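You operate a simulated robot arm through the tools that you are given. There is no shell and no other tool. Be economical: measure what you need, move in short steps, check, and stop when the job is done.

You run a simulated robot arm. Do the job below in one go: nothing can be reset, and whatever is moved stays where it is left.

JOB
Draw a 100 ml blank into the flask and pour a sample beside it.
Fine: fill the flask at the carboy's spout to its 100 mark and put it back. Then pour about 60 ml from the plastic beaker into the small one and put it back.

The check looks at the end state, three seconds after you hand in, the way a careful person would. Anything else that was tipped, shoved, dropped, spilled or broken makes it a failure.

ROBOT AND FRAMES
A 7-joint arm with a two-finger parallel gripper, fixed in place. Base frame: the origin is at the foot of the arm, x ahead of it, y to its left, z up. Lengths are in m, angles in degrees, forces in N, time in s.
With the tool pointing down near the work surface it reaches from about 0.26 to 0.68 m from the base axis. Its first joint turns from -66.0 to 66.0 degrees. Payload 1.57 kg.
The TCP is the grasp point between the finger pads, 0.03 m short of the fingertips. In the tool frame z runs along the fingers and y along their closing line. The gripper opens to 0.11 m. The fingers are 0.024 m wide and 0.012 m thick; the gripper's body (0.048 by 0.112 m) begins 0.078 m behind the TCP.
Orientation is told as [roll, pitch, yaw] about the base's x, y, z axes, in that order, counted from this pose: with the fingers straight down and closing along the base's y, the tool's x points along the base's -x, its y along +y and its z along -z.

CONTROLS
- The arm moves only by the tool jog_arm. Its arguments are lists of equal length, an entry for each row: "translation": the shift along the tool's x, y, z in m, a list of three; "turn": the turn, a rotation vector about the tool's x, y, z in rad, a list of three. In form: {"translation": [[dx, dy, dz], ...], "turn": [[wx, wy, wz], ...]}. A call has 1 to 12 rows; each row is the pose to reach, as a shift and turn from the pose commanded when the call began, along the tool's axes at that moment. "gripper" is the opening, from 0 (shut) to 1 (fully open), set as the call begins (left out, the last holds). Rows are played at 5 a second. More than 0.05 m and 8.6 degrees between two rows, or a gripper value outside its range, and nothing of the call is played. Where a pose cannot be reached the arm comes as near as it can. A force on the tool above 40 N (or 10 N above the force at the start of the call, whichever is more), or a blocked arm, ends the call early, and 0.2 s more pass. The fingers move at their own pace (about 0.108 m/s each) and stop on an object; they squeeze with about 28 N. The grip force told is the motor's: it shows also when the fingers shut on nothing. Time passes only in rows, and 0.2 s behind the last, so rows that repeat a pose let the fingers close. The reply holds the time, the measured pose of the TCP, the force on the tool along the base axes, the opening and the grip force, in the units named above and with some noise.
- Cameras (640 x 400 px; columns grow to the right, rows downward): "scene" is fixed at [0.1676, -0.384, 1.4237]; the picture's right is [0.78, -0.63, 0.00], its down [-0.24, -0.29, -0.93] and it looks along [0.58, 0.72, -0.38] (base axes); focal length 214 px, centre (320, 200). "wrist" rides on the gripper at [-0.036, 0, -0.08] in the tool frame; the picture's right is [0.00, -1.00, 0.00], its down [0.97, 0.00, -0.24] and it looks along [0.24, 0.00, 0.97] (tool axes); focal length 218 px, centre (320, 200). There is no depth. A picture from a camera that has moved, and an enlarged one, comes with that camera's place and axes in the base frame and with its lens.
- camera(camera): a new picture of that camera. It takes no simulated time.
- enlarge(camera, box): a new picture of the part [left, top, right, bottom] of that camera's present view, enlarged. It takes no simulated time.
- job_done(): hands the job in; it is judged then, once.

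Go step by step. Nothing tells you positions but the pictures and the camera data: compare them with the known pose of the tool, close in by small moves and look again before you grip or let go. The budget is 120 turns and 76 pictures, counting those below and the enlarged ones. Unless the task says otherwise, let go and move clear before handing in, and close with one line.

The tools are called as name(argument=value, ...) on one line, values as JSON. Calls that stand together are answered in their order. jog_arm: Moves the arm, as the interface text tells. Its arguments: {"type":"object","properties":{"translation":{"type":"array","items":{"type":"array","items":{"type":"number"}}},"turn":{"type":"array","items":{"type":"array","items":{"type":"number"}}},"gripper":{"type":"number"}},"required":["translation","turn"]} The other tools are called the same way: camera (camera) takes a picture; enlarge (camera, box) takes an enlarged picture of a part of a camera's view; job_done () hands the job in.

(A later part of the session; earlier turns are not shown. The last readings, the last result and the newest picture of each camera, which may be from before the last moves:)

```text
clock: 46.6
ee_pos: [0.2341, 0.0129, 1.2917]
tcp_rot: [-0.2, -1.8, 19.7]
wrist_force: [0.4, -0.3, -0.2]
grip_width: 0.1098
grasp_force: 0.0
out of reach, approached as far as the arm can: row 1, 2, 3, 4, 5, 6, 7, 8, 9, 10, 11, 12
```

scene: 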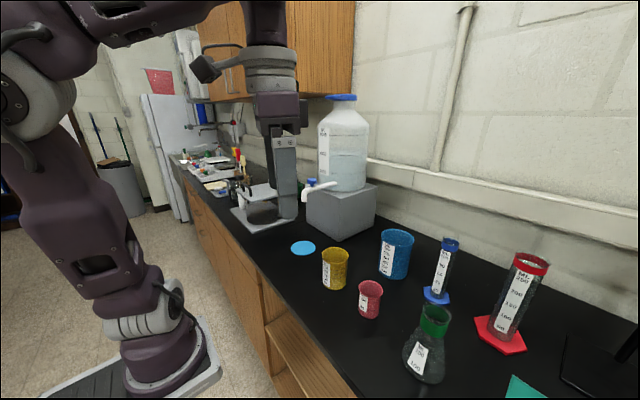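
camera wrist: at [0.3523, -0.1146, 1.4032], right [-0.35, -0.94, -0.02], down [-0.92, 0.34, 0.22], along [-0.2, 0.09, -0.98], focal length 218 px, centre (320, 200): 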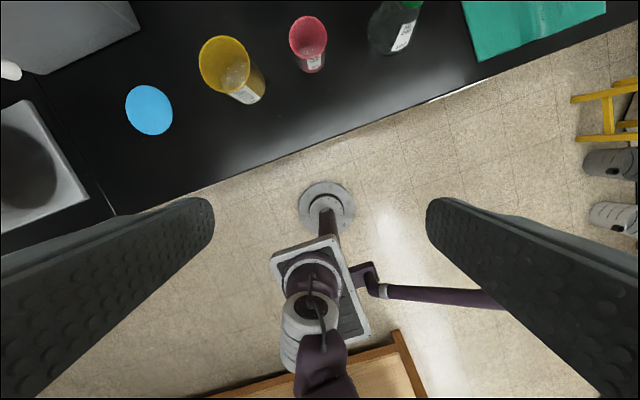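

jog_arm(translation=[[-0.006, 0.024, 0], [-0.011, 0.048, 0], [-0.017, 0.073, 0], [-0.022, 0.097, 0], [-0.028, 0.121, 0], [-0.033, 0.145, 0], [-0.039, 0.17, 0], [-0.044, 0.194, 0], [-0.044, 0.194, 0], [-0.044, 0.194, 0], [-0.044, 0.194, 0], [-0.044, 0.194, 0]], turn=[[0, 0, -0.12], [0, 0, -0.24], [0, 0, -0.36], [0, 0, -0.48], [0, 0, -0.6], [0, 0, -0.72], [0, 0, -0.84], [0, 0, -0.965], [0, 0, -0.965], [0, 0, -0.965], [0, 0, -0.965], [0, 0, -0.965]])

camera(camera="scene")

```text
clock: 49.2
ee_pos: [0.163, 0.1697, 1.2518]
tcp_rot: [-19.6, -1.0, 68.4]
wrist_force: [-0.1, -0.3, -0.8]
grip_width: 0.1097
grasp_force: 0.1
out of reach, approached as far as the arm can: row 1, 2, 3, 4, 5, 6, 7, 8, 9, 10, 11, 12
```

```text
35 pictures are left
```

scene: 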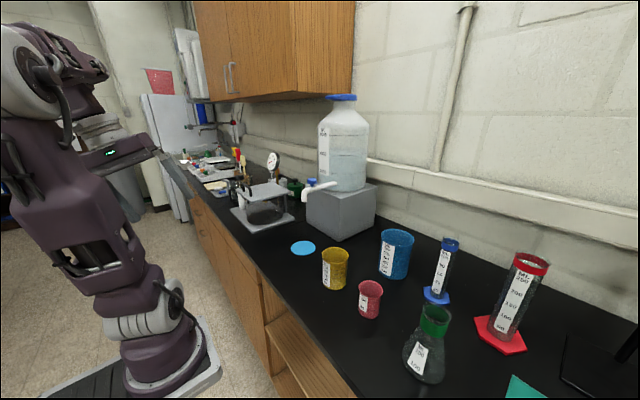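

jog_arm(translation=[[-0.002, -0.005, 0.002], [-0.005, -0.011, 0.004], [-0.007, -0.016, 0.006], [-0.009, -0.022, 0.008], [-0.011, -0.027, 0.01], [-0.014, -0.033, 0.012], [-0.016, -0.038, 0.014], [-0.0184, -0.0438, 0.0156]], turn=[[-0.04, 0.018, 0.105], [-0.08, 0.036, 0.21], [-0.121, 0.054, 0.315], [-0.161, 0.072, 0.42], [-0.201, 0.09, 0.525], [-0.241, 0.108, 0.63], [-0.282, 0.127, 0.735], [-0.322, 0.145, 0.84]])

```text
clock: 51.0
ee_pos: [0.2556, 0.0504, 1.2335]
tcp_rot: [-3.0, -3.2, 20.5]
wrist_force: [-0.1, 0.1, 0.0]
grip_width: 0.1098
grasp_force: 0.1
out of reach, approached as far as the arm can: row 1, 2, 3, 4, 5, 6, 7, 8
```

jog_arm(translation=[[-0.009, 0.011, -0.005], [-0.018, 0.021, -0.009], [-0.026, 0.032, -0.014], [-0.035, 0.042, -0.018], [-0.044, 0.053, -0.023], [-0.053, 0.064, -0.027], [-0.061, 0.074, -0.032], [-0.07, 0.085, -0.036], [-0.079, 0.095, -0.041], [-0.0877, 0.106, -0.045], [-0.0877, 0.106, -0.045]], turn=[[0, -0.13, 0], [0, -0.26, 0], [0, -0.39, 0], [0, -0.52, 0], [0, -0.65, 0], [0, -0.78, 0], [0, -0.91, 0], [0, -1.04, 0], [0, -1.17, 0], [0, -1.3, 0], [0, -1.3, 0]])

camera(camera="scene")

```text
clock: 53.4
ee_pos: [0.2966, 0.1834, 1.2796]
tcp_rot: [-14.4, -77.4, 34.6]
wrist_force: [0.3, 0.6, -0.5]
grip_width: 0.1099
grasp_force: 0.0
```

```text
34 pictures are left
```

scene: 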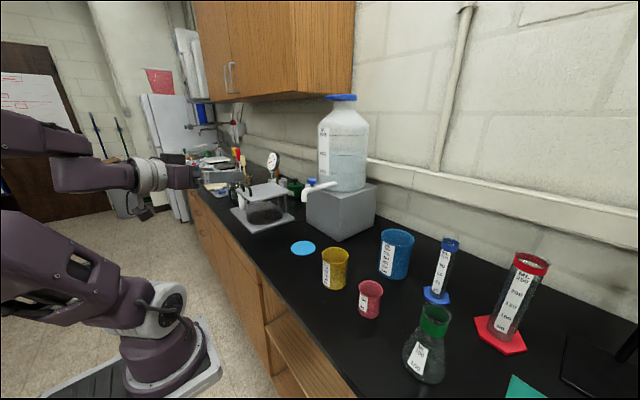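

jog_arm(translation=[[0, 0, 0.03], [0, 0, 0.06], [0, 0, 0.09], [0, 0, 0.12]], turn=[[0, 0, 0], [0, 0, 0], [0, 0, 0], [0, 0, 0]])

camera(camera="wrist")

camera(camera="scene")

```text
clock: 54.4
ee_pos: [0.409, 0.2258, 1.256]
tcp_rot: [-14.1, -77.3, 34.2]
wrist_force: [-0.8, 0.1, 0.2]
grip_width: 0.1098
grasp_force: 0.1
```

```text
33 pictures are left
camera wrist: at [0.3411, 0.2028, 1.3085], right [0.35, -0.94, 0.05], down [-0.4, -0.2, -0.9], along [0.85, 0.29, -0.44], focal length 218 px, centre (320, 200)
```

wrist: 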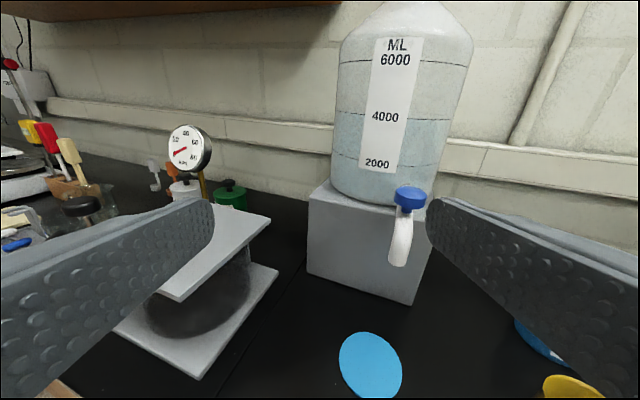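

```text
32 pictures are left
```

scene: 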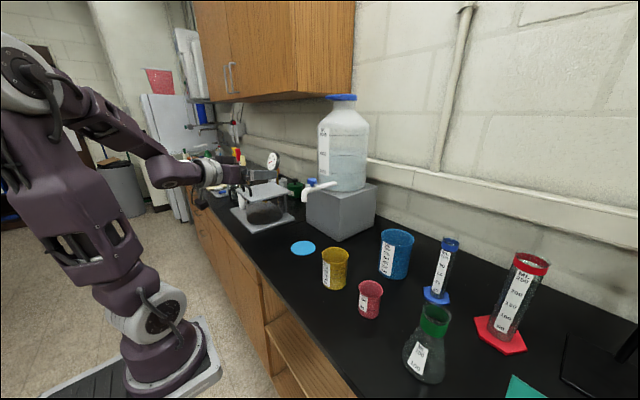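

jog_arm(translation=[[0.0015, -0.0489, 0.0052], [0.0042, -0.0979, 0.0054], [0.0079, -0.1467, 0.0006], [0.0127, -0.1945, -0.0092], [0.0184, -0.241, -0.0237], [0.0252, -0.2856, -0.0431], [0.0326, -0.3279, -0.0668], [0.041, -0.3674, -0.0947], [0.05, -0.4035, -0.1265], [0.0596, -0.4359, -0.162]], turn=[[0.1025, 0.0052, 0.0221], [0.205, 0.0104, 0.0442], [0.3075, 0.0156, 0.0663], [0.41, 0.0208, 0.0884], [0.5125, 0.026, 0.1105], [0.615, 0.0312, 0.1326], [0.7175, 0.0364, 0.1547], [0.82, 0.0416, 0.1768], [0.9225, 0.0468, 0.1989], [1.025, 0.052, 0.221]])

camera(camera="wrist")

```text
clock: 56.6
ee_pos: [0.398, -0.2462, 1.2533]
tcp_rot: [-14.8, -77.5, -25.4]
wrist_force: [0.0, -1.0, -0.6]
grip_width: 0.1099
grasp_force: 0.0
```

```text
31 pictures are left
camera wrist: at [0.3459, -0.1987, 1.3056], right [-0.64, -0.77, 0.05], down [-0.37, 0.24, -0.9], along [0.68, -0.59, -0.44], focal length 218 px, centre (320, 200)
```

wrist: 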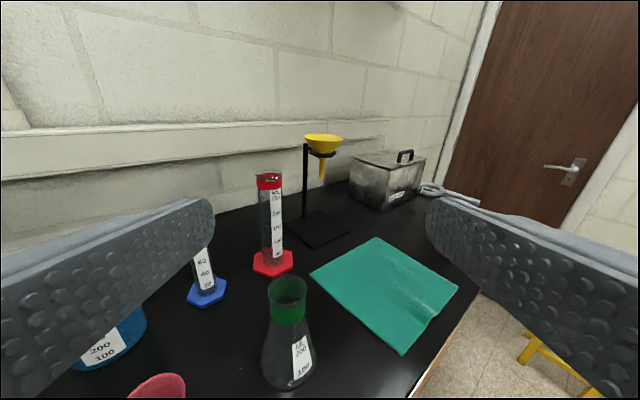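

jog_arm(translation=[[0.029, 0.0085, 0.012], [0.058, 0.017, 0.0235], [0.087, 0.0255, 0.035], [0.1164, 0.034, 0.047]], turn=[[0, 0.075, 0.013], [0, 0.15, 0.025], [0, 0.225, 0.038], [0, 0.3, 0.051]])

camera(camera="wrist")

```text
clock: 57.6
ee_pos: [0.4328, -0.2378, 1.1292]
tcp_rot: [-0.8, -60.8, -40.0]
wrist_force: [-0.7, -0.1, 0.8]
grip_width: 0.1101
grasp_force: 0.0
```

```text
30 pictures are left
camera wrist: at [0.3947, -0.2034, 1.2], right [-0.65, -0.76, 0.01], down [-0.52, 0.44, -0.73], along [0.55, -0.48, -0.68], focal length 218 px, centre (320, 200)
```

wrist: 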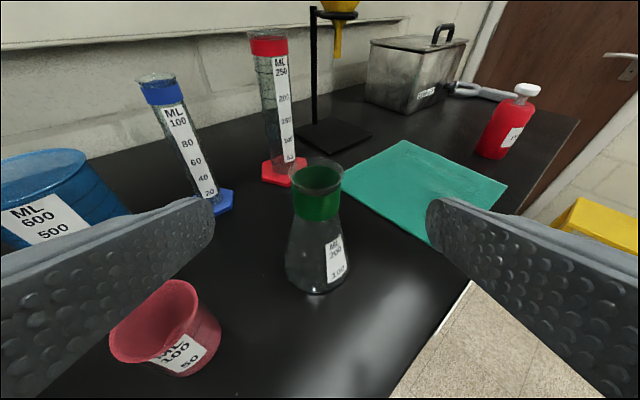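

jog_arm(translation=[[0.001, 0.001, 0.03], [0.0015, 0.0015, 0.06], [0.002, 0.0019, 0.085], [0.0025, 0.0019, 0.1003]], turn=[[0, 0, 0], [0, 0, 0], [0, 0, 0], [0, 0, 0]])

camera(camera="wrist")

enlarge(camera="scene", box=[340, 230, 500, 390])

```text
clock: 58.6
ee_pos: [0.5013, -0.2924, 1.0763]
tcp_rot: [-0.8, -60.8, -40.1]
wrist_force: [-0.6, -0.2, 0.9]
grip_width: 0.1103
grasp_force: 0.0
```

```text
29 pictures are left
camera wrist: at [0.4622, -0.2578, 1.1481], right [-0.65, -0.76, 0.01], down [-0.52, 0.44, -0.73], along [0.55, -0.48, -0.68], focal length 218 px, centre (320, 200)
```

wrist: 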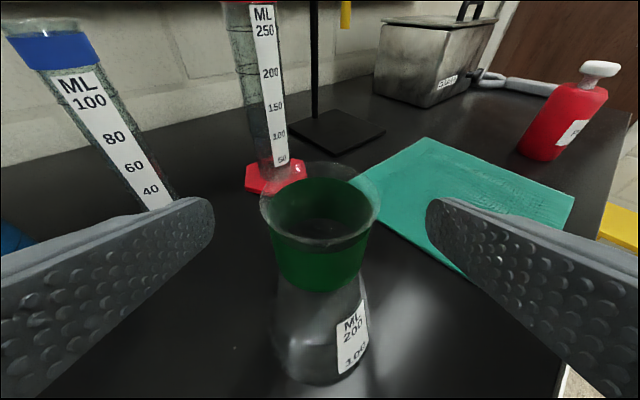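

```text
2.50 times, centred on (420, 310) of scene
camera zoom: at [0.1676, -0.384, 1.4237], right [0.78, -0.63, 0.0], down [-0.24, -0.29, -0.93], along [0.58, 0.72, -0.38], focal length 536 px, centre (70, -75)
```

zoom: 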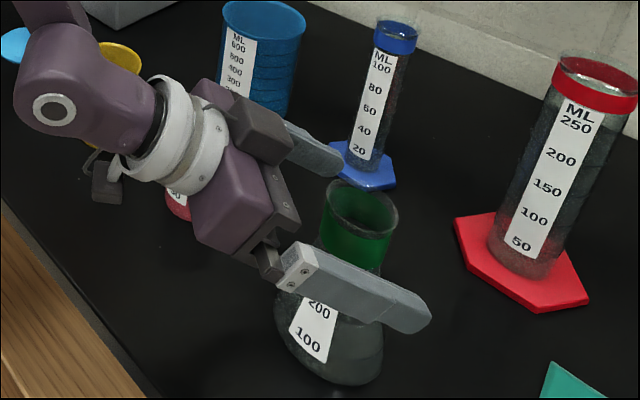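

jog_arm(translation=[[0, 0, 0], [0, 0, 0], [0, 0, 0], [0, 0, 0], [0, 0, 0]], turn=[[0, 0, 0], [0, 0, 0], [0, 0, 0], [0, 0, 0], [0, 0, 0]], gripper=0)

camera(camera="wrist")

```text
clock: 59.8
ee_pos: [0.5002, -0.2917, 1.077]
tcp_rot: [-0.9, -60.8, -40.0]
wrist_force: [-1.0, 0.2, 0.1]
grip_width: 0.0429
grasp_force: 28.3
```

```text
27 pictures are left
camera wrist: at [0.462, -0.2576, 1.1482], right [-0.65, -0.76, 0.01], down [-0.52, 0.44, -0.73], along [0.55, -0.48, -0.68], focal length 218 px, centre (320, 200)
```

wrist: 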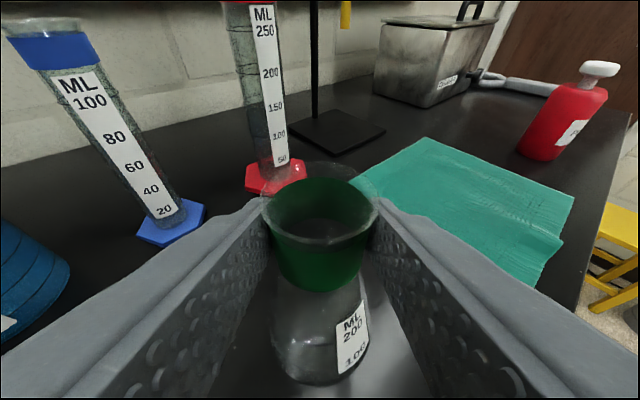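

jog_arm(translation=[[-0.013, 0, -0.0073], [-0.044, 0, -0.0244], [-0.079, 0, -0.044], [-0.114, 0, -0.0634], [-0.1397, 0, -0.078]], turn=[[0, 0, 0], [0, 0, 0], [0, 0, 0], [0, 0, 0], [0, 0, 0]])

```text
clock: 61.0
ee_pos: [0.5004, -0.2947, 1.2356]
tcp_rot: [-0.8, -60.8, -39.9]
wrist_force: [-0.2, -1.0, -1.0]
grip_width: 0.0424
grasp_force: 27.6
```

jog_arm(translation=[[0.0048, 0.046, -0.0086], [0.0114, 0.091, -0.0204], [0.0198, 0.1348, -0.0354], [0.0299, 0.177, -0.0534], [0.0416, 0.2174, -0.0744], [0.0549, 0.2557, -0.0981], [0.0696, 0.2918, -0.1245], [0.0857, 0.3252, -0.1534]], turn=[[-0.0708, 0, -0.0396], [-0.1416, 0, -0.0792], [-0.2125, 0, -0.1188], [-0.2833, 0, -0.1584], [-0.3541, 0, -0.198], [-0.4249, 0, -0.2375], [-0.4958, 0, -0.2771], [-0.5666, 0, -0.3167]])

camera(camera="wrist")

camera(camera="scene")

```text
clock: 62.8
ee_pos: [0.5816, 0.0663, 1.2369]
tcp_rot: [-0.5, -60.7, -3.9]
wrist_force: [0.2, -1.1, -1.3]
grip_width: 0.0399
grasp_force: 27.6
out of reach, approached as far as the arm can: row 5, 6, 7
```

```text
26 pictures are left
camera wrist: at [0.5298, 0.0709, 1.309], right [-0.08, -1.0, 0.0], down [-0.68, 0.05, -0.73], along [0.73, -0.06, -0.68], focal length 218 px, centre (320, 200)
```

wrist: 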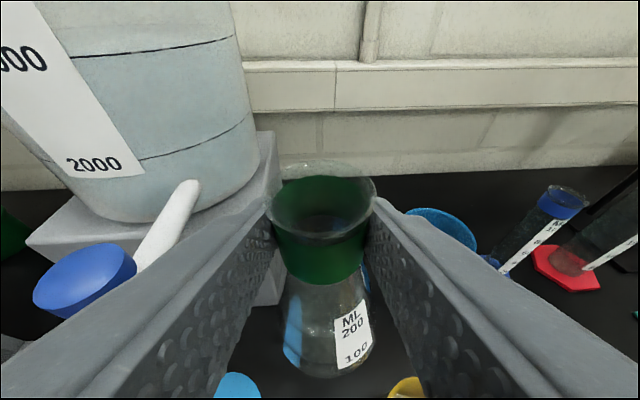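

```text
25 pictures are left
```

scene: 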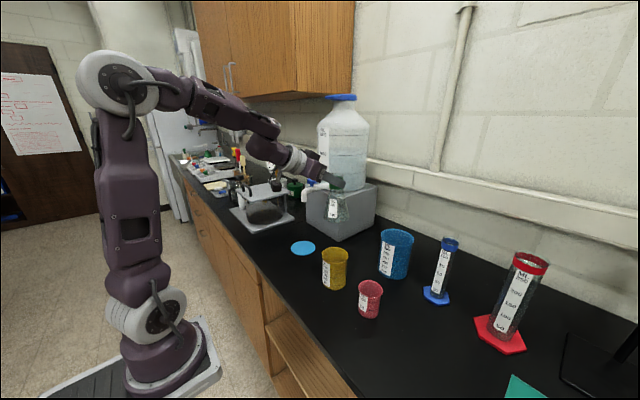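

jog_arm(translation=[[0.03, 0, 0.012], [0.06, 0, 0.024], [0.09, 0, 0.036], [0.12, 0, 0.048], [0.1425, 0, 0.0568]], turn=[[0, 0, 0], [0, 0, 0], [0, 0, 0], [0, 0, 0], [0, 0, 0]])

camera(camera="wrist")

```text
clock: 64.0
ee_pos: [0.5572, 0.0714, 1.0818]
tcp_rot: [-0.6, -60.6, -2.9]
wrist_force: [-0.2, 0.4, -1.3]
grip_width: 0.0397
grasp_force: 27.8
```

```text
24 pictures are left
camera wrist: at [0.5064, 0.0738, 1.1524], right [-0.06, -1.0, 0.0], down [-0.68, 0.04, -0.73], along [0.73, -0.05, -0.69], focal length 218 px, centre (320, 200)
```

wrist: 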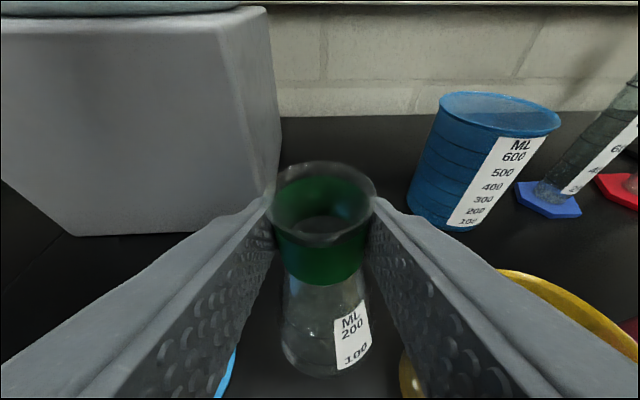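

jog_arm(translation=[[0.0005, 0.027, -0.0025], [0.001, 0.054, -0.005], [0.0015, 0.081, -0.0075], [0.0021, 0.1076, -0.0099]], turn=[[0, 0, 0], [0, 0, 0], [0, 0, 0], [0, 0, 0]])

camera(camera="wrist")

enlarge(camera="scene", box=[270, 160, 370, 270])

```text
clock: 65.0
ee_pos: [0.5569, 0.1779, 1.087]
tcp_rot: [-0.9, -60.5, -2.9]
wrist_force: [-0.8, -0.4, -1.6]
grip_width: 0.0399
grasp_force: 28.3
```

```text
23 pictures are left
camera wrist: at [0.5056, 0.1806, 1.1584], right [-0.06, -1.0, 0.01], down [-0.69, 0.04, -0.73], along [0.73, -0.05, -0.69], focal length 218 px, centre (320, 200)
```

wrist: 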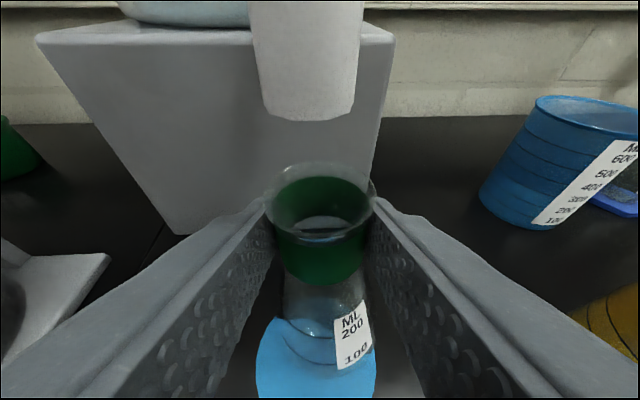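

```text
3.64 times, centred on (320, 215) of scene
camera zoom: at [0.1676, -0.384, 1.4237], right [0.78, -0.63, 0.0], down [-0.24, -0.29, -0.93], along [0.58, 0.72, -0.38], focal length 780 px, centre (320, 146)
```

zoom: 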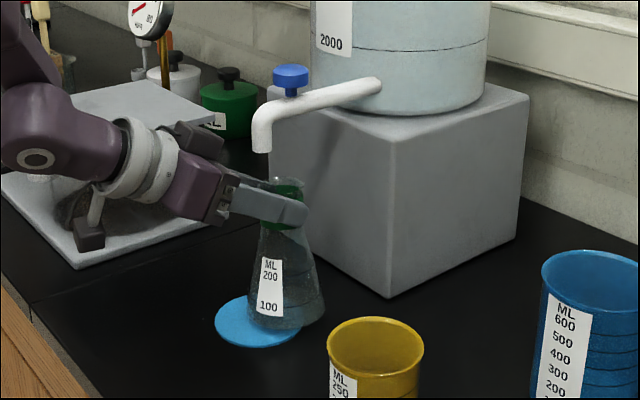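

jog_arm(translation=[[0.0064, 0.002, -0.0115], [0.0128, 0.0036, -0.0229], [0.0165, 0.0036, -0.0208], [0.0202, 0.0036, -0.0188]], turn=[[0, 0, 0], [0, 0, 0], [0, 0, 0], [0, 0, 0]])

enlarge(camera="scene", box=[270, 160, 350, 260])

```text
clock: 66.0
ee_pos: [0.5307, 0.1807, 1.0765]
tcp_rot: [-0.6, -60.8, -3.1]
wrist_force: [-0.8, -7.0, 26.8]
grip_width: 0.0395
grasp_force: 27.8
```

```text
4.00 times, centred on (310, 210) of scene
camera zoom: at [0.1671, -0.3843, 1.4236], right [0.78, -0.63, 0.0], down [-0.24, -0.29, -0.93], along [0.58, 0.72, -0.38], focal length 858 px, centre (360, 160)
```

zoom: 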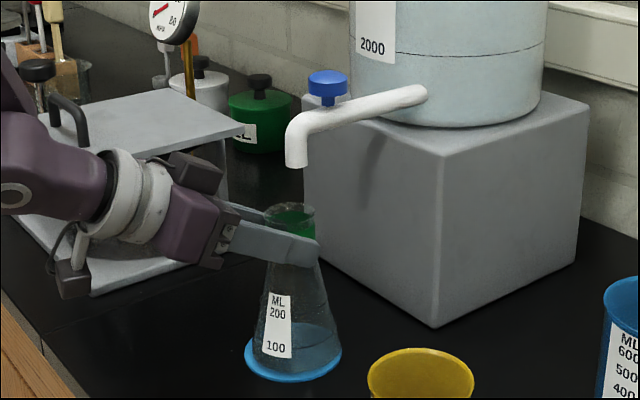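

jog_arm(translation=[[-0.0026, 0, -0.0015], [-0.0026, 0, -0.0015]], turn=[[0, 0, 0], [0, 0, 0]])

```text
clock: 66.6
ee_pos: [0.5291, 0.184, 1.0777]
tcp_rot: [-0.8, -60.4, -3.0]
wrist_force: [0.0, 0.1, -0.8]
grip_width: 0.0391
grasp_force: 27.8
```

jog_arm(translation=[[0, 0, 0], [0, 0, 0], [0, 0, 0], [0, 0, 0]], turn=[[0, 0, 0], [0, 0, 0], [0, 0, 0], [0, 0, 0]], gripper=0.7)

camera(camera="wrist")

```text
clock: 67.6
ee_pos: [0.5296, 0.1816, 1.0801]
tcp_rot: [-0.7, -60.5, -3.0]
wrist_force: [-0.4, -0.4, -0.7]
grip_width: 0.0769
grasp_force: 0.0
```

```text
20 pictures are left
camera wrist: at [0.4788, 0.1856, 1.1506], right [-0.06, -1.0, 0.01], down [-0.69, 0.04, -0.73], along [0.73, -0.05, -0.69], focal length 218 px, centre (320, 200)
```

wrist: 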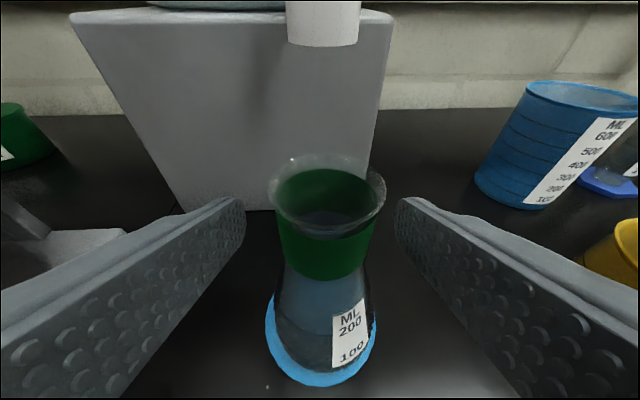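

jog_arm(translation=[[0, 0, -0.03], [0, 0, -0.065], [0, 0, -0.1], [0, 0, -0.13]], turn=[[0, 0, 0], [0, 0, 0], [0, 0, 0], [0, 0, 0]])

```text
clock: 68.6
ee_pos: [0.4161, 0.1908, 1.1424]
tcp_rot: [-0.7, -60.7, -3.0]
wrist_force: [0.6, -0.1, 0.1]
grip_width: 0.0771
grasp_force: 0.0
```

jog_arm(translation=[[-0.036, -0.001, -0.001], [-0.072, -0.003, -0.001], [-0.107, -0.004, -0.002], [-0.143, -0.005, -0.003], [-0.179, -0.0066, -0.0036]], turn=[[0, 0.086, 0], [0, 0.172, 0], [0, 0.258, 0], [0, 0.344, 0], [0, 0.43, 0]], gripper=0)

camera(camera="wrist")

```text
clock: 69.8
ee_pos: [0.5039, 0.1773, 1.2998]
tcp_rot: [-0.4, -36.0, -3.3]
wrist_force: [0.0, 0.4, 0.0]
grip_width: 0.0
grasp_force: 21.6
```

```text
19 pictures are left
camera wrist: at [0.4857, 0.1788, 1.386], right [-0.06, -1.0, 0.01], down [-0.93, 0.05, -0.37], along [0.37, -0.03, -0.93], focal length 218 px, centre (320, 200)
```

wrist: 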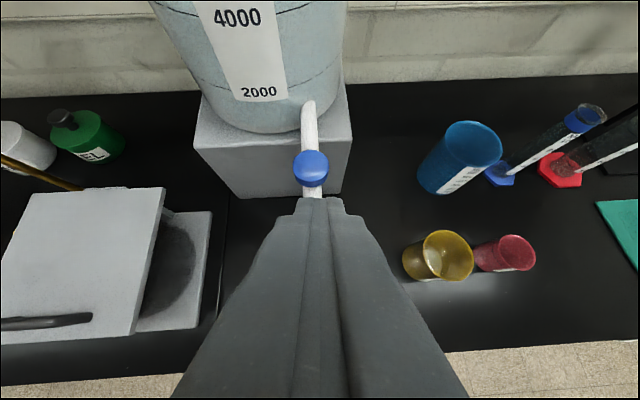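

jog_arm(translation=[[-0.0222, 0.0034, 0.0347], [-0.0444, 0.0068, 0.0694], [-0.0326, 0.0068, 0.0856]], turn=[[0, 0, 0], [0, 0, 0], [0, 0, 0]])

enlarge(camera="scene", box=[270, 150, 350, 260])

```text
clock: 70.6
ee_pos: [0.5784, 0.1842, 1.2517]
tcp_rot: [-0.3, -35.9, -3.3]
wrist_force: [0.0, 0.1, -0.4]
grip_width: 0.0
grasp_force: 21.5
```

```text
3.64 times, centred on (310, 205) of scene
camera zoom: at [0.1676, -0.384, 1.4237], right [0.78, -0.63, 0.0], down [-0.24, -0.29, -0.93], along [0.58, 0.72, -0.38], focal length 780 px, centre (356, 182)
```

zoom: 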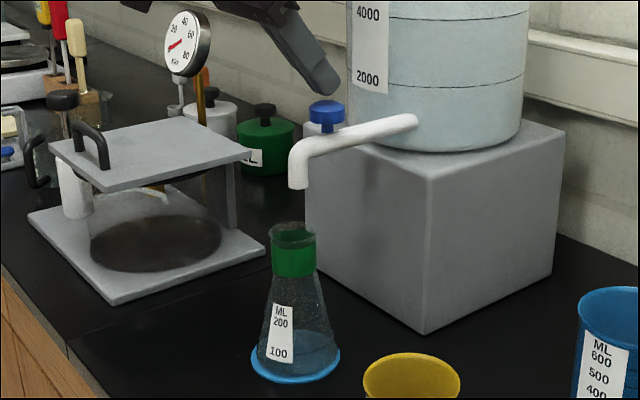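

jog_arm(translation=[[0.0035, 0, 0.0049], [0.0071, 0, 0.0097], [0.0071, 0, 0.0097], [0, 0, 0]], turn=[[0, 0, 0], [0, 0, 0], [0, 0, 0], [0, 0, 0]])

enlarge(camera="scene", box=[270, 170, 350, 260])

```text
clock: 71.6
ee_pos: [0.5775, 0.1822, 1.2512]
tcp_rot: [-0.4, -35.8, -3.3]
wrist_force: [-0.8, -0.2, -0.3]
grip_width: 0.0002
grasp_force: 20.8
```

```text
4.44 times, centred on (310, 215) of scene
camera zoom: at [0.1676, -0.384, 1.4237], right [0.78, -0.63, 0.0], down [-0.24, -0.29, -0.93], along [0.58, 0.72, -0.38], focal length 953 px, centre (364, 133)
```

zoom: 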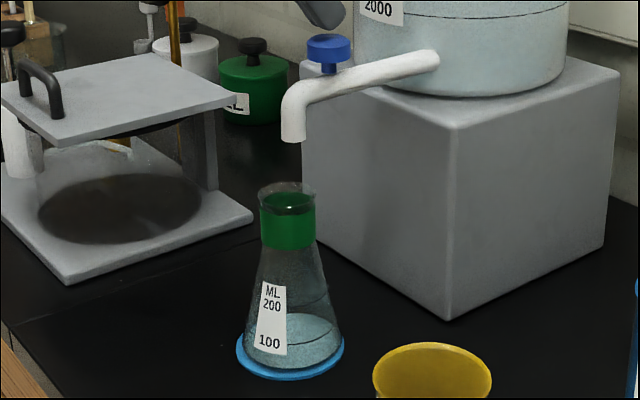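

enlarge(camera="scene", box=[290, 205, 320, 260])

```text
7.27 times, centred on (305, 232) of scene
camera zoom: at [0.1676, -0.384, 1.4237], right [0.78, -0.63, 0.0], down [-0.24, -0.29, -0.93], along [0.58, 0.72, -0.38], focal length 1560 px, centre (429, -36)
```

zoom: 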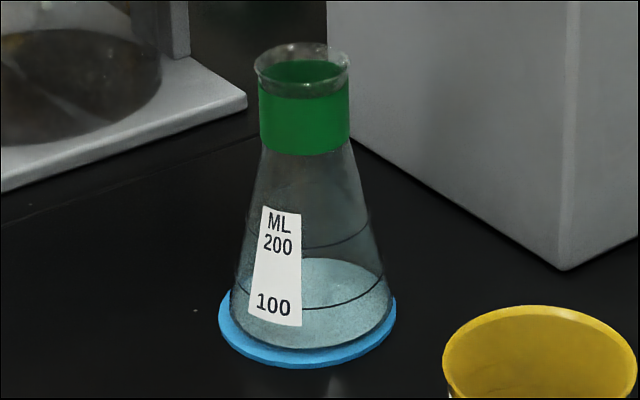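

jog_arm(translation=[[0.0035, 0, 0.0049], [0.0071, 0, 0.0097], [0.0071, 0, 0.0097], [0.0071, 0, 0.0097], [0.0071, 0, 0.0097]], turn=[[0, 0, 0], [0, 0, 0], [0, 0, 0], [0, 0, 0], [0, 0, 0]])

enlarge(camera="scene", box=[285, 175, 325, 260])

```text
clock: 72.8
ee_pos: [0.5778, 0.1815, 1.2388]
tcp_rot: [-0.4, -36.0, -3.4]
wrist_force: [0.4, 0.9, 1.4]
grip_width: 0.0
grasp_force: 20.6
```

```text
4.71 times, centred on (305, 218) of scene
camera zoom: at [0.1676, -0.3839, 1.4237], right [0.78, -0.63, 0.0], down [-0.24, -0.29, -0.93], along [0.58, 0.72, -0.38], focal length 1009 px, centre (391, 118)
```

zoom: 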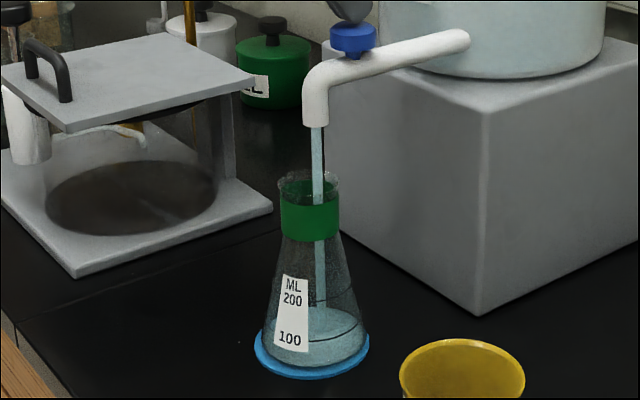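

jog_arm(translation=[[-0.0071, 0, -0.0097]], turn=[[0, 0, 0]])

enlarge(camera="scene", box=[290, 205, 320, 260])

```text
clock: 73.2
ee_pos: [0.5774, 0.1808, 1.251]
tcp_rot: [-0.6, -36.0, -3.4]
wrist_force: [-0.1, 0.2, -0.4]
grip_width: 0.0
grasp_force: 21.4
```

```text
7.27 times, centred on (305, 232) of scene
camera zoom: at [0.1676, -0.384, 1.4237], right [0.78, -0.63, 0.0], down [-0.24, -0.29, -0.93], along [0.58, 0.72, -0.38], focal length 1560 px, centre (429, -36)
```

zoom: 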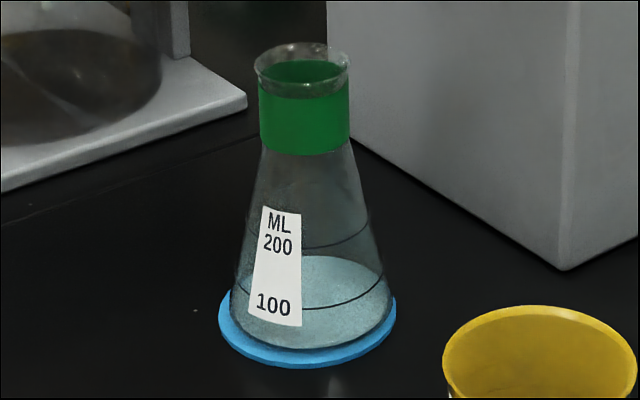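

jog_arm(translation=[[0.0071, 0, 0.0097], [0.0071, 0, 0.0097], [0.0071, 0, 0.0097], [0.0071, 0, 0.0097], [0.0071, 0, 0.0097], [0.0071, 0, 0.0097], [0.0071, 0, 0.0097], [0.0071, 0, 0.0097], [0.0071, 0, 0.0097], [0.0071, 0, 0.0097], [0, 0, 0]], turn=[[0, 0, 0], [0, 0, 0], [0, 0, 0], [0, 0, 0], [0, 0, 0], [0, 0, 0], [0, 0, 0], [0, 0, 0], [0, 0, 0], [0, 0, 0], [0, 0, 0]])

enlarge(camera="scene", box=[290, 205, 320, 260])

```text
clock: 75.6
ee_pos: [0.5776, 0.1816, 1.2498]
tcp_rot: [-0.4, -35.9, -3.3]
wrist_force: [0.4, 0.4, 0.5]
grip_width: 0.0002
grasp_force: 21.0
```

```text
7.27 times, centred on (305, 232) of scene
camera zoom: at [0.1676, -0.384, 1.4237], right [0.78, -0.63, 0.0], down [-0.24, -0.29, -0.93], along [0.58, 0.72, -0.38], focal length 1560 px, centre (429, -36)
```

zoom: 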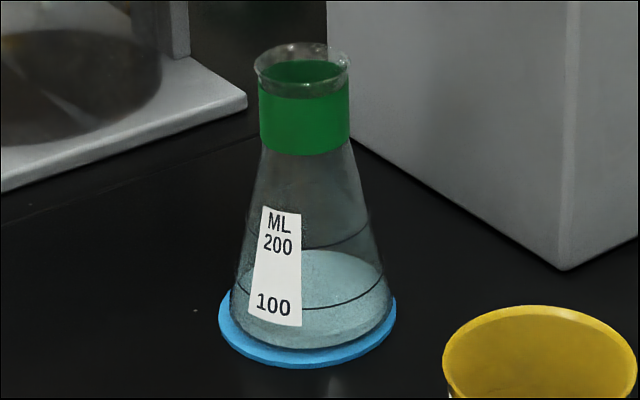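

jog_arm(translation=[[0.0071, 0, 0.0097], [0.0071, 0, 0.0097], [0.0071, 0, 0.0097], [0.0071, 0, 0.0097], [0.0071, 0, 0.0097], [0.0071, 0, 0.0097], [0.0071, 0, 0.0097], [0.0071, 0, 0.0097], [0.0071, 0, 0.0097], [0.0071, 0, 0.0097], [0.0071, 0, 0.0097], [0.0071, 0, 0.0097]], turn=[[0, 0, 0], [0, 0, 0], [0, 0, 0], [0, 0, 0], [0, 0, 0], [0, 0, 0], [0, 0, 0], [0, 0, 0], [0, 0, 0], [0, 0, 0], [0, 0, 0], [0, 0, 0]])

jog_arm(translation=[[0, 0, 0], [0, 0, 0], [0, 0, 0], [0, 0, 0], [0, 0, 0], [0, 0, 0], [0, 0, 0], [0, 0, 0], [0, 0, 0], [0, 0, 0], [-0.0071, 0, -0.0097]], turn=[[0, 0, 0], [0, 0, 0], [0, 0, 0], [0, 0, 0], [0, 0, 0], [0, 0, 0], [0, 0, 0], [0, 0, 0], [0, 0, 0], [0, 0, 0], [0, 0, 0]])

enlarge(camera="scene", box=[290, 205, 320, 260])

```text
clock: 78.2
ee_pos: [0.5784, 0.1812, 1.238]
tcp_rot: [-0.3, -35.9, -3.3]
wrist_force: [-0.2, -0.8, 1.4]
grip_width: 0.0
grasp_force: 21.7
```

```text
clock: 80.6
ee_pos: [0.5793, 0.1839, 1.2498]
tcp_rot: [-0.4, -35.9, -3.3]
wrist_force: [0.4, 0.0, -0.3]
grip_width: 0.0
grasp_force: 21.1
```

```text
7.27 times, centred on (305, 232) of scene
camera zoom: at [0.1676, -0.384, 1.4237], right [0.78, -0.63, 0.0], down [-0.24, -0.29, -0.93], along [0.58, 0.72, -0.38], focal length 1560 px, centre (429, -36)
```

zoom: 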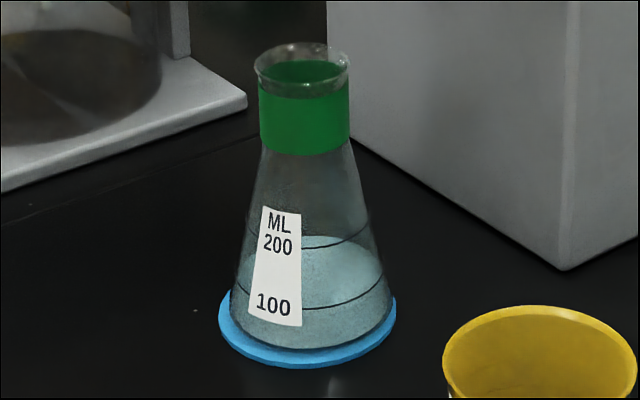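

enlarge(camera="scene", box=[298, 236, 318, 254])

```text
16.00 times, centred on (308, 245) of scene
camera zoom: at [0.1676, -0.384, 1.4237], right [0.78, -0.63, 0.0], down [-0.24, -0.29, -0.93], along [0.58, 0.72, -0.38], focal length 3432 px, centre (512, -520)
```

zoom: 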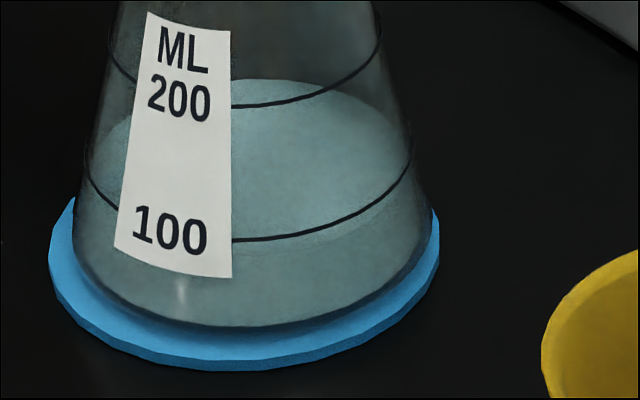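

jog_arm(translation=[[0.0071, 0, 0.0097], [0.0071, 0, 0.0097], [0.0071, 0, 0.0097], [0.0071, 0, 0.0097], [0.0071, 0, 0.0097], [0.0071, 0, 0.0097], [0.0071, 0, 0.0097], [0.0071, 0, 0.0097], [0.0071, 0, 0.0097], [0.0071, 0, 0.0097], [0.0071, 0, 0.0097], [0.0071, 0, 0.0097]], turn=[[0, 0, 0], [0, 0, 0], [0, 0, 0], [0, 0, 0], [0, 0, 0], [0, 0, 0], [0, 0, 0], [0, 0, 0], [0, 0, 0], [0, 0, 0], [0, 0, 0], [0, 0, 0]])

jog_arm(translation=[[-0.0071, 0, -0.0097]], turn=[[0, 0, 0]])

enlarge(camera="scene", box=[298, 236, 318, 254])

```text
clock: 83.2
ee_pos: [0.5785, 0.1824, 1.238]
tcp_rot: [-0.4, -35.9, -3.3]
wrist_force: [-1.1, 0.5, 1.0]
grip_width: 0.0
grasp_force: 21.6
```

```text
clock: 83.6
ee_pos: [0.5785, 0.1825, 1.2491]
tcp_rot: [-0.4, -35.8, -3.3]
wrist_force: [-0.1, -0.4, 0.4]
grip_width: 0.0
grasp_force: 21.1
```

```text
16.00 times, centred on (308, 245) of scene
camera zoom: at [0.1676, -0.384, 1.4237], right [0.78, -0.63, 0.0], down [-0.24, -0.29, -0.93], along [0.58, 0.72, -0.38], focal length 3432 px, centre (512, -520)
```

zoom: 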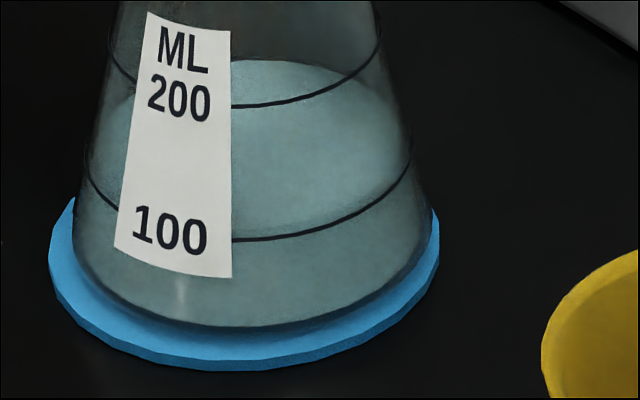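

jog_arm(translation=[[-0.0118, 0, -0.0162], [0.0104, -0.0034, -0.0509], [0.0326, -0.0068, -0.0856]], turn=[[0, 0, 0], [0, 0, 0], [0, 0, 0]])

```text
clock: 84.4
ee_pos: [0.4987, 0.1796, 1.3047]
tcp_rot: [-0.5, -35.9, -3.2]
wrist_force: [0.5, -0.4, -0.7]
grip_width: 0.0
grasp_force: 20.9
```

jog_arm(translation=[[0.032, 0.0006, 0.016], [0.064, 0.001, 0.032], [0.096, 0.0017, 0.048], [0.129, 0.0022, 0.064], [0.1608, 0.0028, 0.0796]], turn=[[0, -0.086, 0], [0, -0.172, 0], [0, -0.258, 0], [0, -0.344, 0], [0, -0.43, 0]], gripper=0.7)

camera(camera="wrist")

```text
clock: 85.6
ee_pos: [0.4171, 0.1846, 1.1404]
tcp_rot: [-0.8, -60.7, -2.8]
wrist_force: [0.1, 0.1, 0.7]
grip_width: 0.077
grasp_force: 0.1
```

```text
9 pictures are left
camera wrist: at [0.3659, 0.189, 1.2121], right [-0.06, -1.0, 0.01], down [-0.68, 0.04, -0.73], along [0.73, -0.05, -0.69], focal length 218 px, centre (320, 200)
```

wrist: 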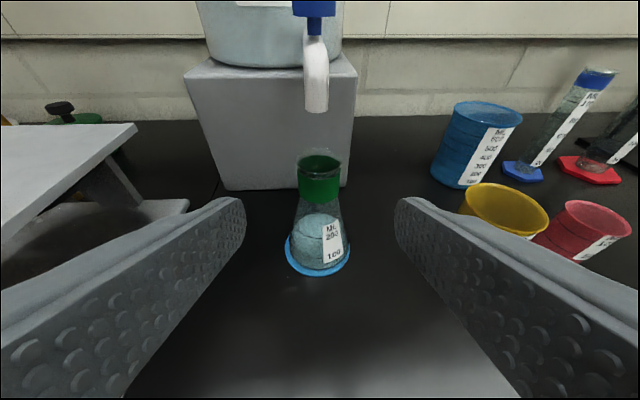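

jog_arm(translation=[[0, 0, 0.04], [0, 0, 0.08], [-0.003, 0, 0.115], [-0.0073, 0, 0.1406]], turn=[[0, 0, 0], [0, 0, 0], [0, 0, 0], [0, 0, 0]])

jog_arm(translation=[[0, 0, 0], [0, 0, 0], [0, 0, 0], [0, 0, 0]], turn=[[0, 0, 0], [0, 0, 0], [0, 0, 0], [0, 0, 0]], gripper=0)

```text
clock: 86.6
ee_pos: [0.5458, 0.1758, 1.0782]
tcp_rot: [-0.6, -60.6, -3.1]
wrist_force: [-0.3, -0.5, 0.0]
grip_width: 0.0768
grasp_force: 0.1
```

```text
clock: 87.6
ee_pos: [0.5442, 0.1749, 1.0783]
tcp_rot: [-0.8, -60.6, -3.0]
wrist_force: [1.7, 1.1, 1.7]
grip_width: 0.0401
grasp_force: 28.3
```

jog_arm(translation=[[-0.0045, 0, -0.0025], [-0.0087, 0, -0.0049], [-0.0087, -0.022, -0.0049], [-0.0087, -0.049, -0.0049], [-0.0087, -0.078, -0.0049], [-0.0087, -0.1, -0.0049], [-0.0087, -0.1076, -0.0049], [-0.035, -0.1076, -0.0196], [-0.07, -0.1076, -0.0392], [-0.105, -0.1076, -0.0588], [-0.1352, -0.1076, -0.0757]], turn=[[0, 0, 0], [0, 0, 0], [0, 0, 0], [0, 0, 0], [0, 0, 0], [0, 0, 0], [0, 0, 0], [0, 0, 0], [0, 0, 0], [0, 0, 0], [0, 0, 0]])

```text
clock: 90.0
ee_pos: [0.5413, 0.0686, 1.2339]
tcp_rot: [-0.3, -60.7, -3.1]
wrist_force: [-0.3, 0.0, -1.6]
grip_width: 0.0402
grasp_force: 28.0
```

jog_arm(translation=[[-0.0049, -0.0349, 0.0088], [-0.0088, -0.0707, 0.0156], [-0.0114, -0.1074, 0.0203], [-0.0129, -0.1446, 0.0229], [-0.0131, -0.1822, 0.0234], [-0.0121, -0.2201, 0.0215], [-0.0098, -0.2581, 0.0175], [-0.0063, -0.296, 0.0112], [-0.0015, -0.3337, 0.0027], [0.0046, -0.3712, -0.0083]], turn=[[0.0565, 0, 0.0317], [0.1129, 0, 0.0633], [0.1694, 0, 0.095], [0.2258, 0, 0.1266], [0.2823, 0, 0.1583], [0.3388, 0, 0.19], [0.3952, 0, 0.2216], [0.4517, 0, 0.2533], [0.5081, 0, 0.2849], [0.5646, 0, 0.3166]])

```text
clock: 92.2
ee_pos: [0.507, -0.2995, 1.236]
tcp_rot: [-0.8, -60.8, -40.0]
wrist_force: [-0.2, -0.7, -3.2]
grip_width: 0.0403
grasp_force: 27.9
```

jog_arm(translation=[[0.03, 0, 0.019], [0.06, 0, 0.035], [0.09, 0, 0.051], [0.115, 0, 0.066], [0.1286, 0, 0.0776], [0.132, 0, 0.0795], [0.1351, 0, 0.0813]], turn=[[0, 0, 0], [0, 0, 0], [0, 0, 0], [0, 0, 0], [0, 0, 0], [0, 0, 0], [0, 0, 0]])

```text
clock: 93.8
ee_pos: [0.5083, -0.3019, 1.0786]
tcp_rot: [-0.8, -60.9, -40.1]
wrist_force: [-0.6, -0.5, -1.6]
grip_width: 0.0402
grasp_force: 27.9
```

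jog_arm(translation=[[0.0009, 0, 0.0005], [0.0018, 0, 0.001]], turn=[[0, 0, 0], [0, 0, 0]])

jog_arm(translation=[[0.0009, 0, 0.0005]], turn=[[0, 0, 0]])

```text
clock: 94.4
ee_pos: [0.5093, -0.3021, 1.0776]
tcp_rot: [-0.7, -60.9, -40.0]
wrist_force: [-0.4, -0.4, -1.7]
grip_width: 0.0398
grasp_force: 27.6
```

```text
clock: 94.8
ee_pos: [0.5087, -0.3025, 1.0758]
tcp_rot: [-0.7, -60.8, -40.1]
wrist_force: [-1.8, -0.1, 1.0]
grip_width: 0.04
grasp_force: 28.1
```

jog_arm(translation=[[0, 0, 0], [0, 0, 0], [0, 0, 0], [0, 0, 0]], turn=[[0, 0, 0], [0, 0, 0], [0, 0, 0], [0, 0, 0]], gripper=0.75)

jog_arm(translation=[[0, 0, -0.025], [0, 0, -0.06], [0, 0, -0.1], [-0.01, 0, -0.14]], turn=[[0, 0, 0], [0, 0, 0], [0, 0, 0], [0, 0, 0]])

camera(camera="wrist")

```text
clock: 95.8
ee_pos: [0.5094, -0.3016, 1.0774]
tcp_rot: [-0.7, -60.9, -40.0]
wrist_force: [0.6, -0.1, -0.3]
grip_width: 0.0824
grasp_force: 0.0
```

```text
clock: 96.8
ee_pos: [0.4195, -0.223, 1.1532]
tcp_rot: [-0.6, -60.8, -40.1]
wrist_force: [-0.2, 0.1, 0.1]
grip_width: 0.0823
grasp_force: 0.0
```

```text
8 pictures are left
camera wrist: at [0.3809, -0.189, 1.2248], right [-0.65, -0.76, 0.01], down [-0.52, 0.44, -0.73], along [0.55, -0.48, -0.68], focal length 218 px, centre (320, 200)
```

wrist: 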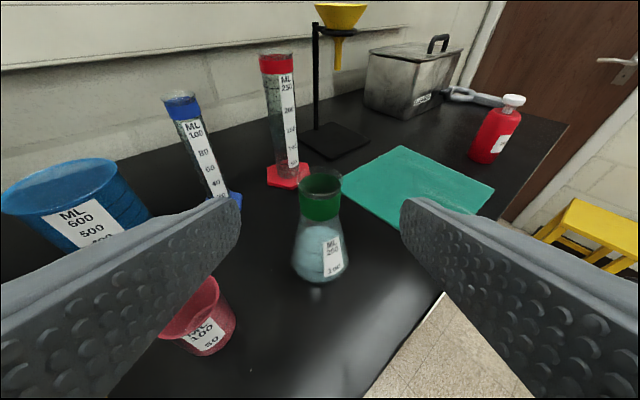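

jog_arm(translation=[[-0.0074, 0.024, -0.006], [-0.0143, 0.0481, -0.013], [-0.0204, 0.0722, -0.0213], [-0.026, 0.0963, -0.0305], [-0.0309, 0.1202, -0.041], [-0.027, 0.144, -0.0479], [-0.0225, 0.1675, -0.056], [-0.0174, 0.1907, -0.0652], [-0.0117, 0.2135, -0.0754]], turn=[[-0.0643, 0, -0.036], [-0.1287, 0, -0.0719], [-0.193, 0, -0.1079], [-0.2573, 0, -0.1438], [-0.3217, 0, -0.1798], [-0.386, 0, -0.2157], [-0.4503, 0, -0.2517], [-0.5147, 0, -0.2876], [-0.579, 0, -0.3236]], gripper=1)

camera(camera="wrist")

```text
clock: 98.8
ee_pos: [0.5154, -0.0219, 1.1969]
tcp_rot: [-0.5, -60.6, -2.2]
wrist_force: [-0.9, 0.7, -0.4]
grip_width: 0.11
grasp_force: 0.1
```

```text
7 pictures are left
camera wrist: at [0.4634, -0.0194, 1.2696], right [-0.05, -1.0, 0.0], down [-0.69, 0.03, -0.73], along [0.73, -0.04, -0.69], focal length 218 px, centre (320, 200)
```

wrist: 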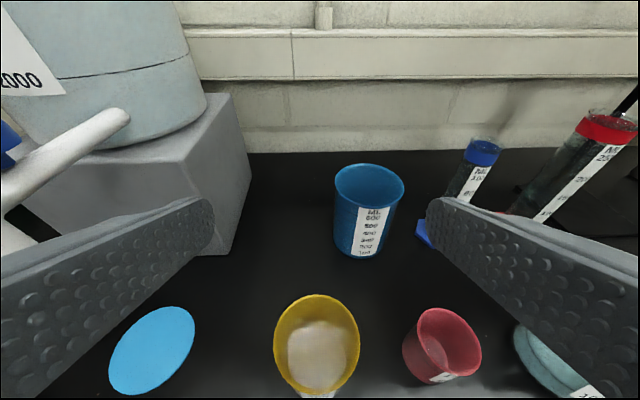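

jog_arm(translation=[[0.035, 0.0013, 0.019], [0.07, 0.0013, 0.038], [0.1, 0.0013, 0.0545], [0.13, 0.0013, 0.071], [0.155, 0.0013, 0.0845], [0.1687, 0.0013, 0.0917]], turn=[[0, 0, 0], [0, 0, 0], [0, 0, 0], [0, 0, 0], [0, 0, 0], [0, 0, 0]])

jog_arm(translation=[[0, 0, 0], [0, 0, 0], [0, 0, 0], [0, 0, 0]], turn=[[0, 0, 0], [0, 0, 0], [0, 0, 0], [0, 0, 0]], gripper=0)

```text
clock: 100.2
ee_pos: [0.5223, -0.0233, 1.0099]
tcp_rot: [-0.4, -60.5, -2.3]
wrist_force: [0.4, -0.2, -1.2]
grip_width: 0.1099
grasp_force: 0.1
out of reach, approached as far as the arm can: row 5, 6
```

```text
clock: 101.2
ee_pos: [0.5228, -0.022, 1.0087]
tcp_rot: [-0.5, -60.4, -2.2]
wrist_force: [-0.1, 0.6, 0.2]
grip_width: 0.0744
grasp_force: 28.3
```

jog_arm(translation=[[-0.01, 0, -0.0056], [-0.035, 0, -0.0198], [-0.065, 0, -0.0367], [-0.0826, 0, -0.0467], [-0.0826, -0.012, -0.0467], [-0.0826, -0.03, -0.0467], [-0.0826, -0.048, -0.0467], [-0.0826, -0.0618, -0.0467]], turn=[[0, 0, 0], [0, 0, 0], [0, 0, 0], [0, 0, 0], [0, 0, 0], [0, 0, 0], [0, 0, 0], [0, 0, 0]])

```text
clock: 103.0
ee_pos: [0.5195, -0.0875, 1.1061]
tcp_rot: [-0.6, -60.5, -2.2]
wrist_force: [0.5, 0.0, -2.5]
grip_width: 0.0744
grasp_force: 27.7
```

jog_arm(translation=[[0, 0, 0], [0, 0, 0], [0, 0, 0], [0, 0, 0], [0, 0, 0], [0, 0, 0]], turn=[[-0.043, 0.0033, 0.0759], [-0.086, 0.0066, 0.1518], [-0.129, 0.01, 0.2277], [-0.172, 0.0133, 0.3036], [-0.215, 0.0166, 0.3795], [-0.258, 0.02, 0.4554]])

```text
clock: 104.4
ee_pos: [0.5204, -0.0851, 1.1052]
tcp_rot: [48.3, -48.2, -42.8]
wrist_force: [0.5, 0.1, -3.1]
grip_width: 0.0742
grasp_force: 28.2
```

jog_arm(translation=[[0.0053, -0.0035, 0.0031], [0.0106, -0.007, 0.0062], [0.0158, -0.0105, 0.0093], [0.0211, -0.014, 0.0124], [0.0264, -0.0175, 0.0155]], turn=[[-0.043, 0.0033, 0.0759], [-0.086, 0.0066, 0.1518], [-0.129, 0.01, 0.2277], [-0.172, 0.0133, 0.3036], [-0.215, 0.0166, 0.3795]])

enlarge(camera="scene", box=[320, 230, 410, 330])

```text
clock: 105.6
ee_pos: [0.5202, -0.0865, 1.0697]
tcp_rot: [69.2, -29.0, -56.3]
wrist_force: [-0.5, -0.4, -2.1]
grip_width: 0.0742
grasp_force: 27.7
```

```text
4.00 times, centred on (365, 280) of scene
camera zoom: at [0.1676, -0.384, 1.4237], right [0.78, -0.63, 0.0], down [-0.24, -0.29, -0.93], along [0.58, 0.72, -0.38], focal length 858 px, centre (140, -120)
```

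zoom: 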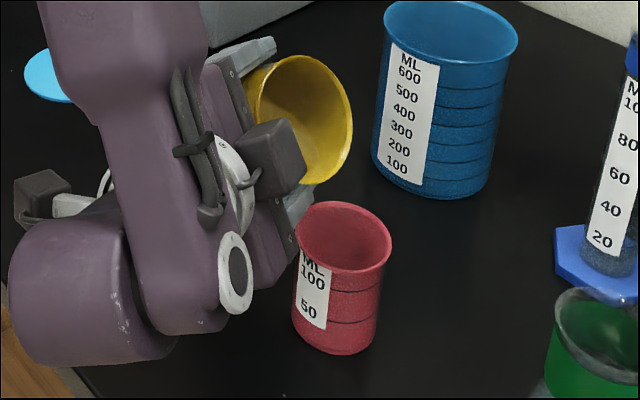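

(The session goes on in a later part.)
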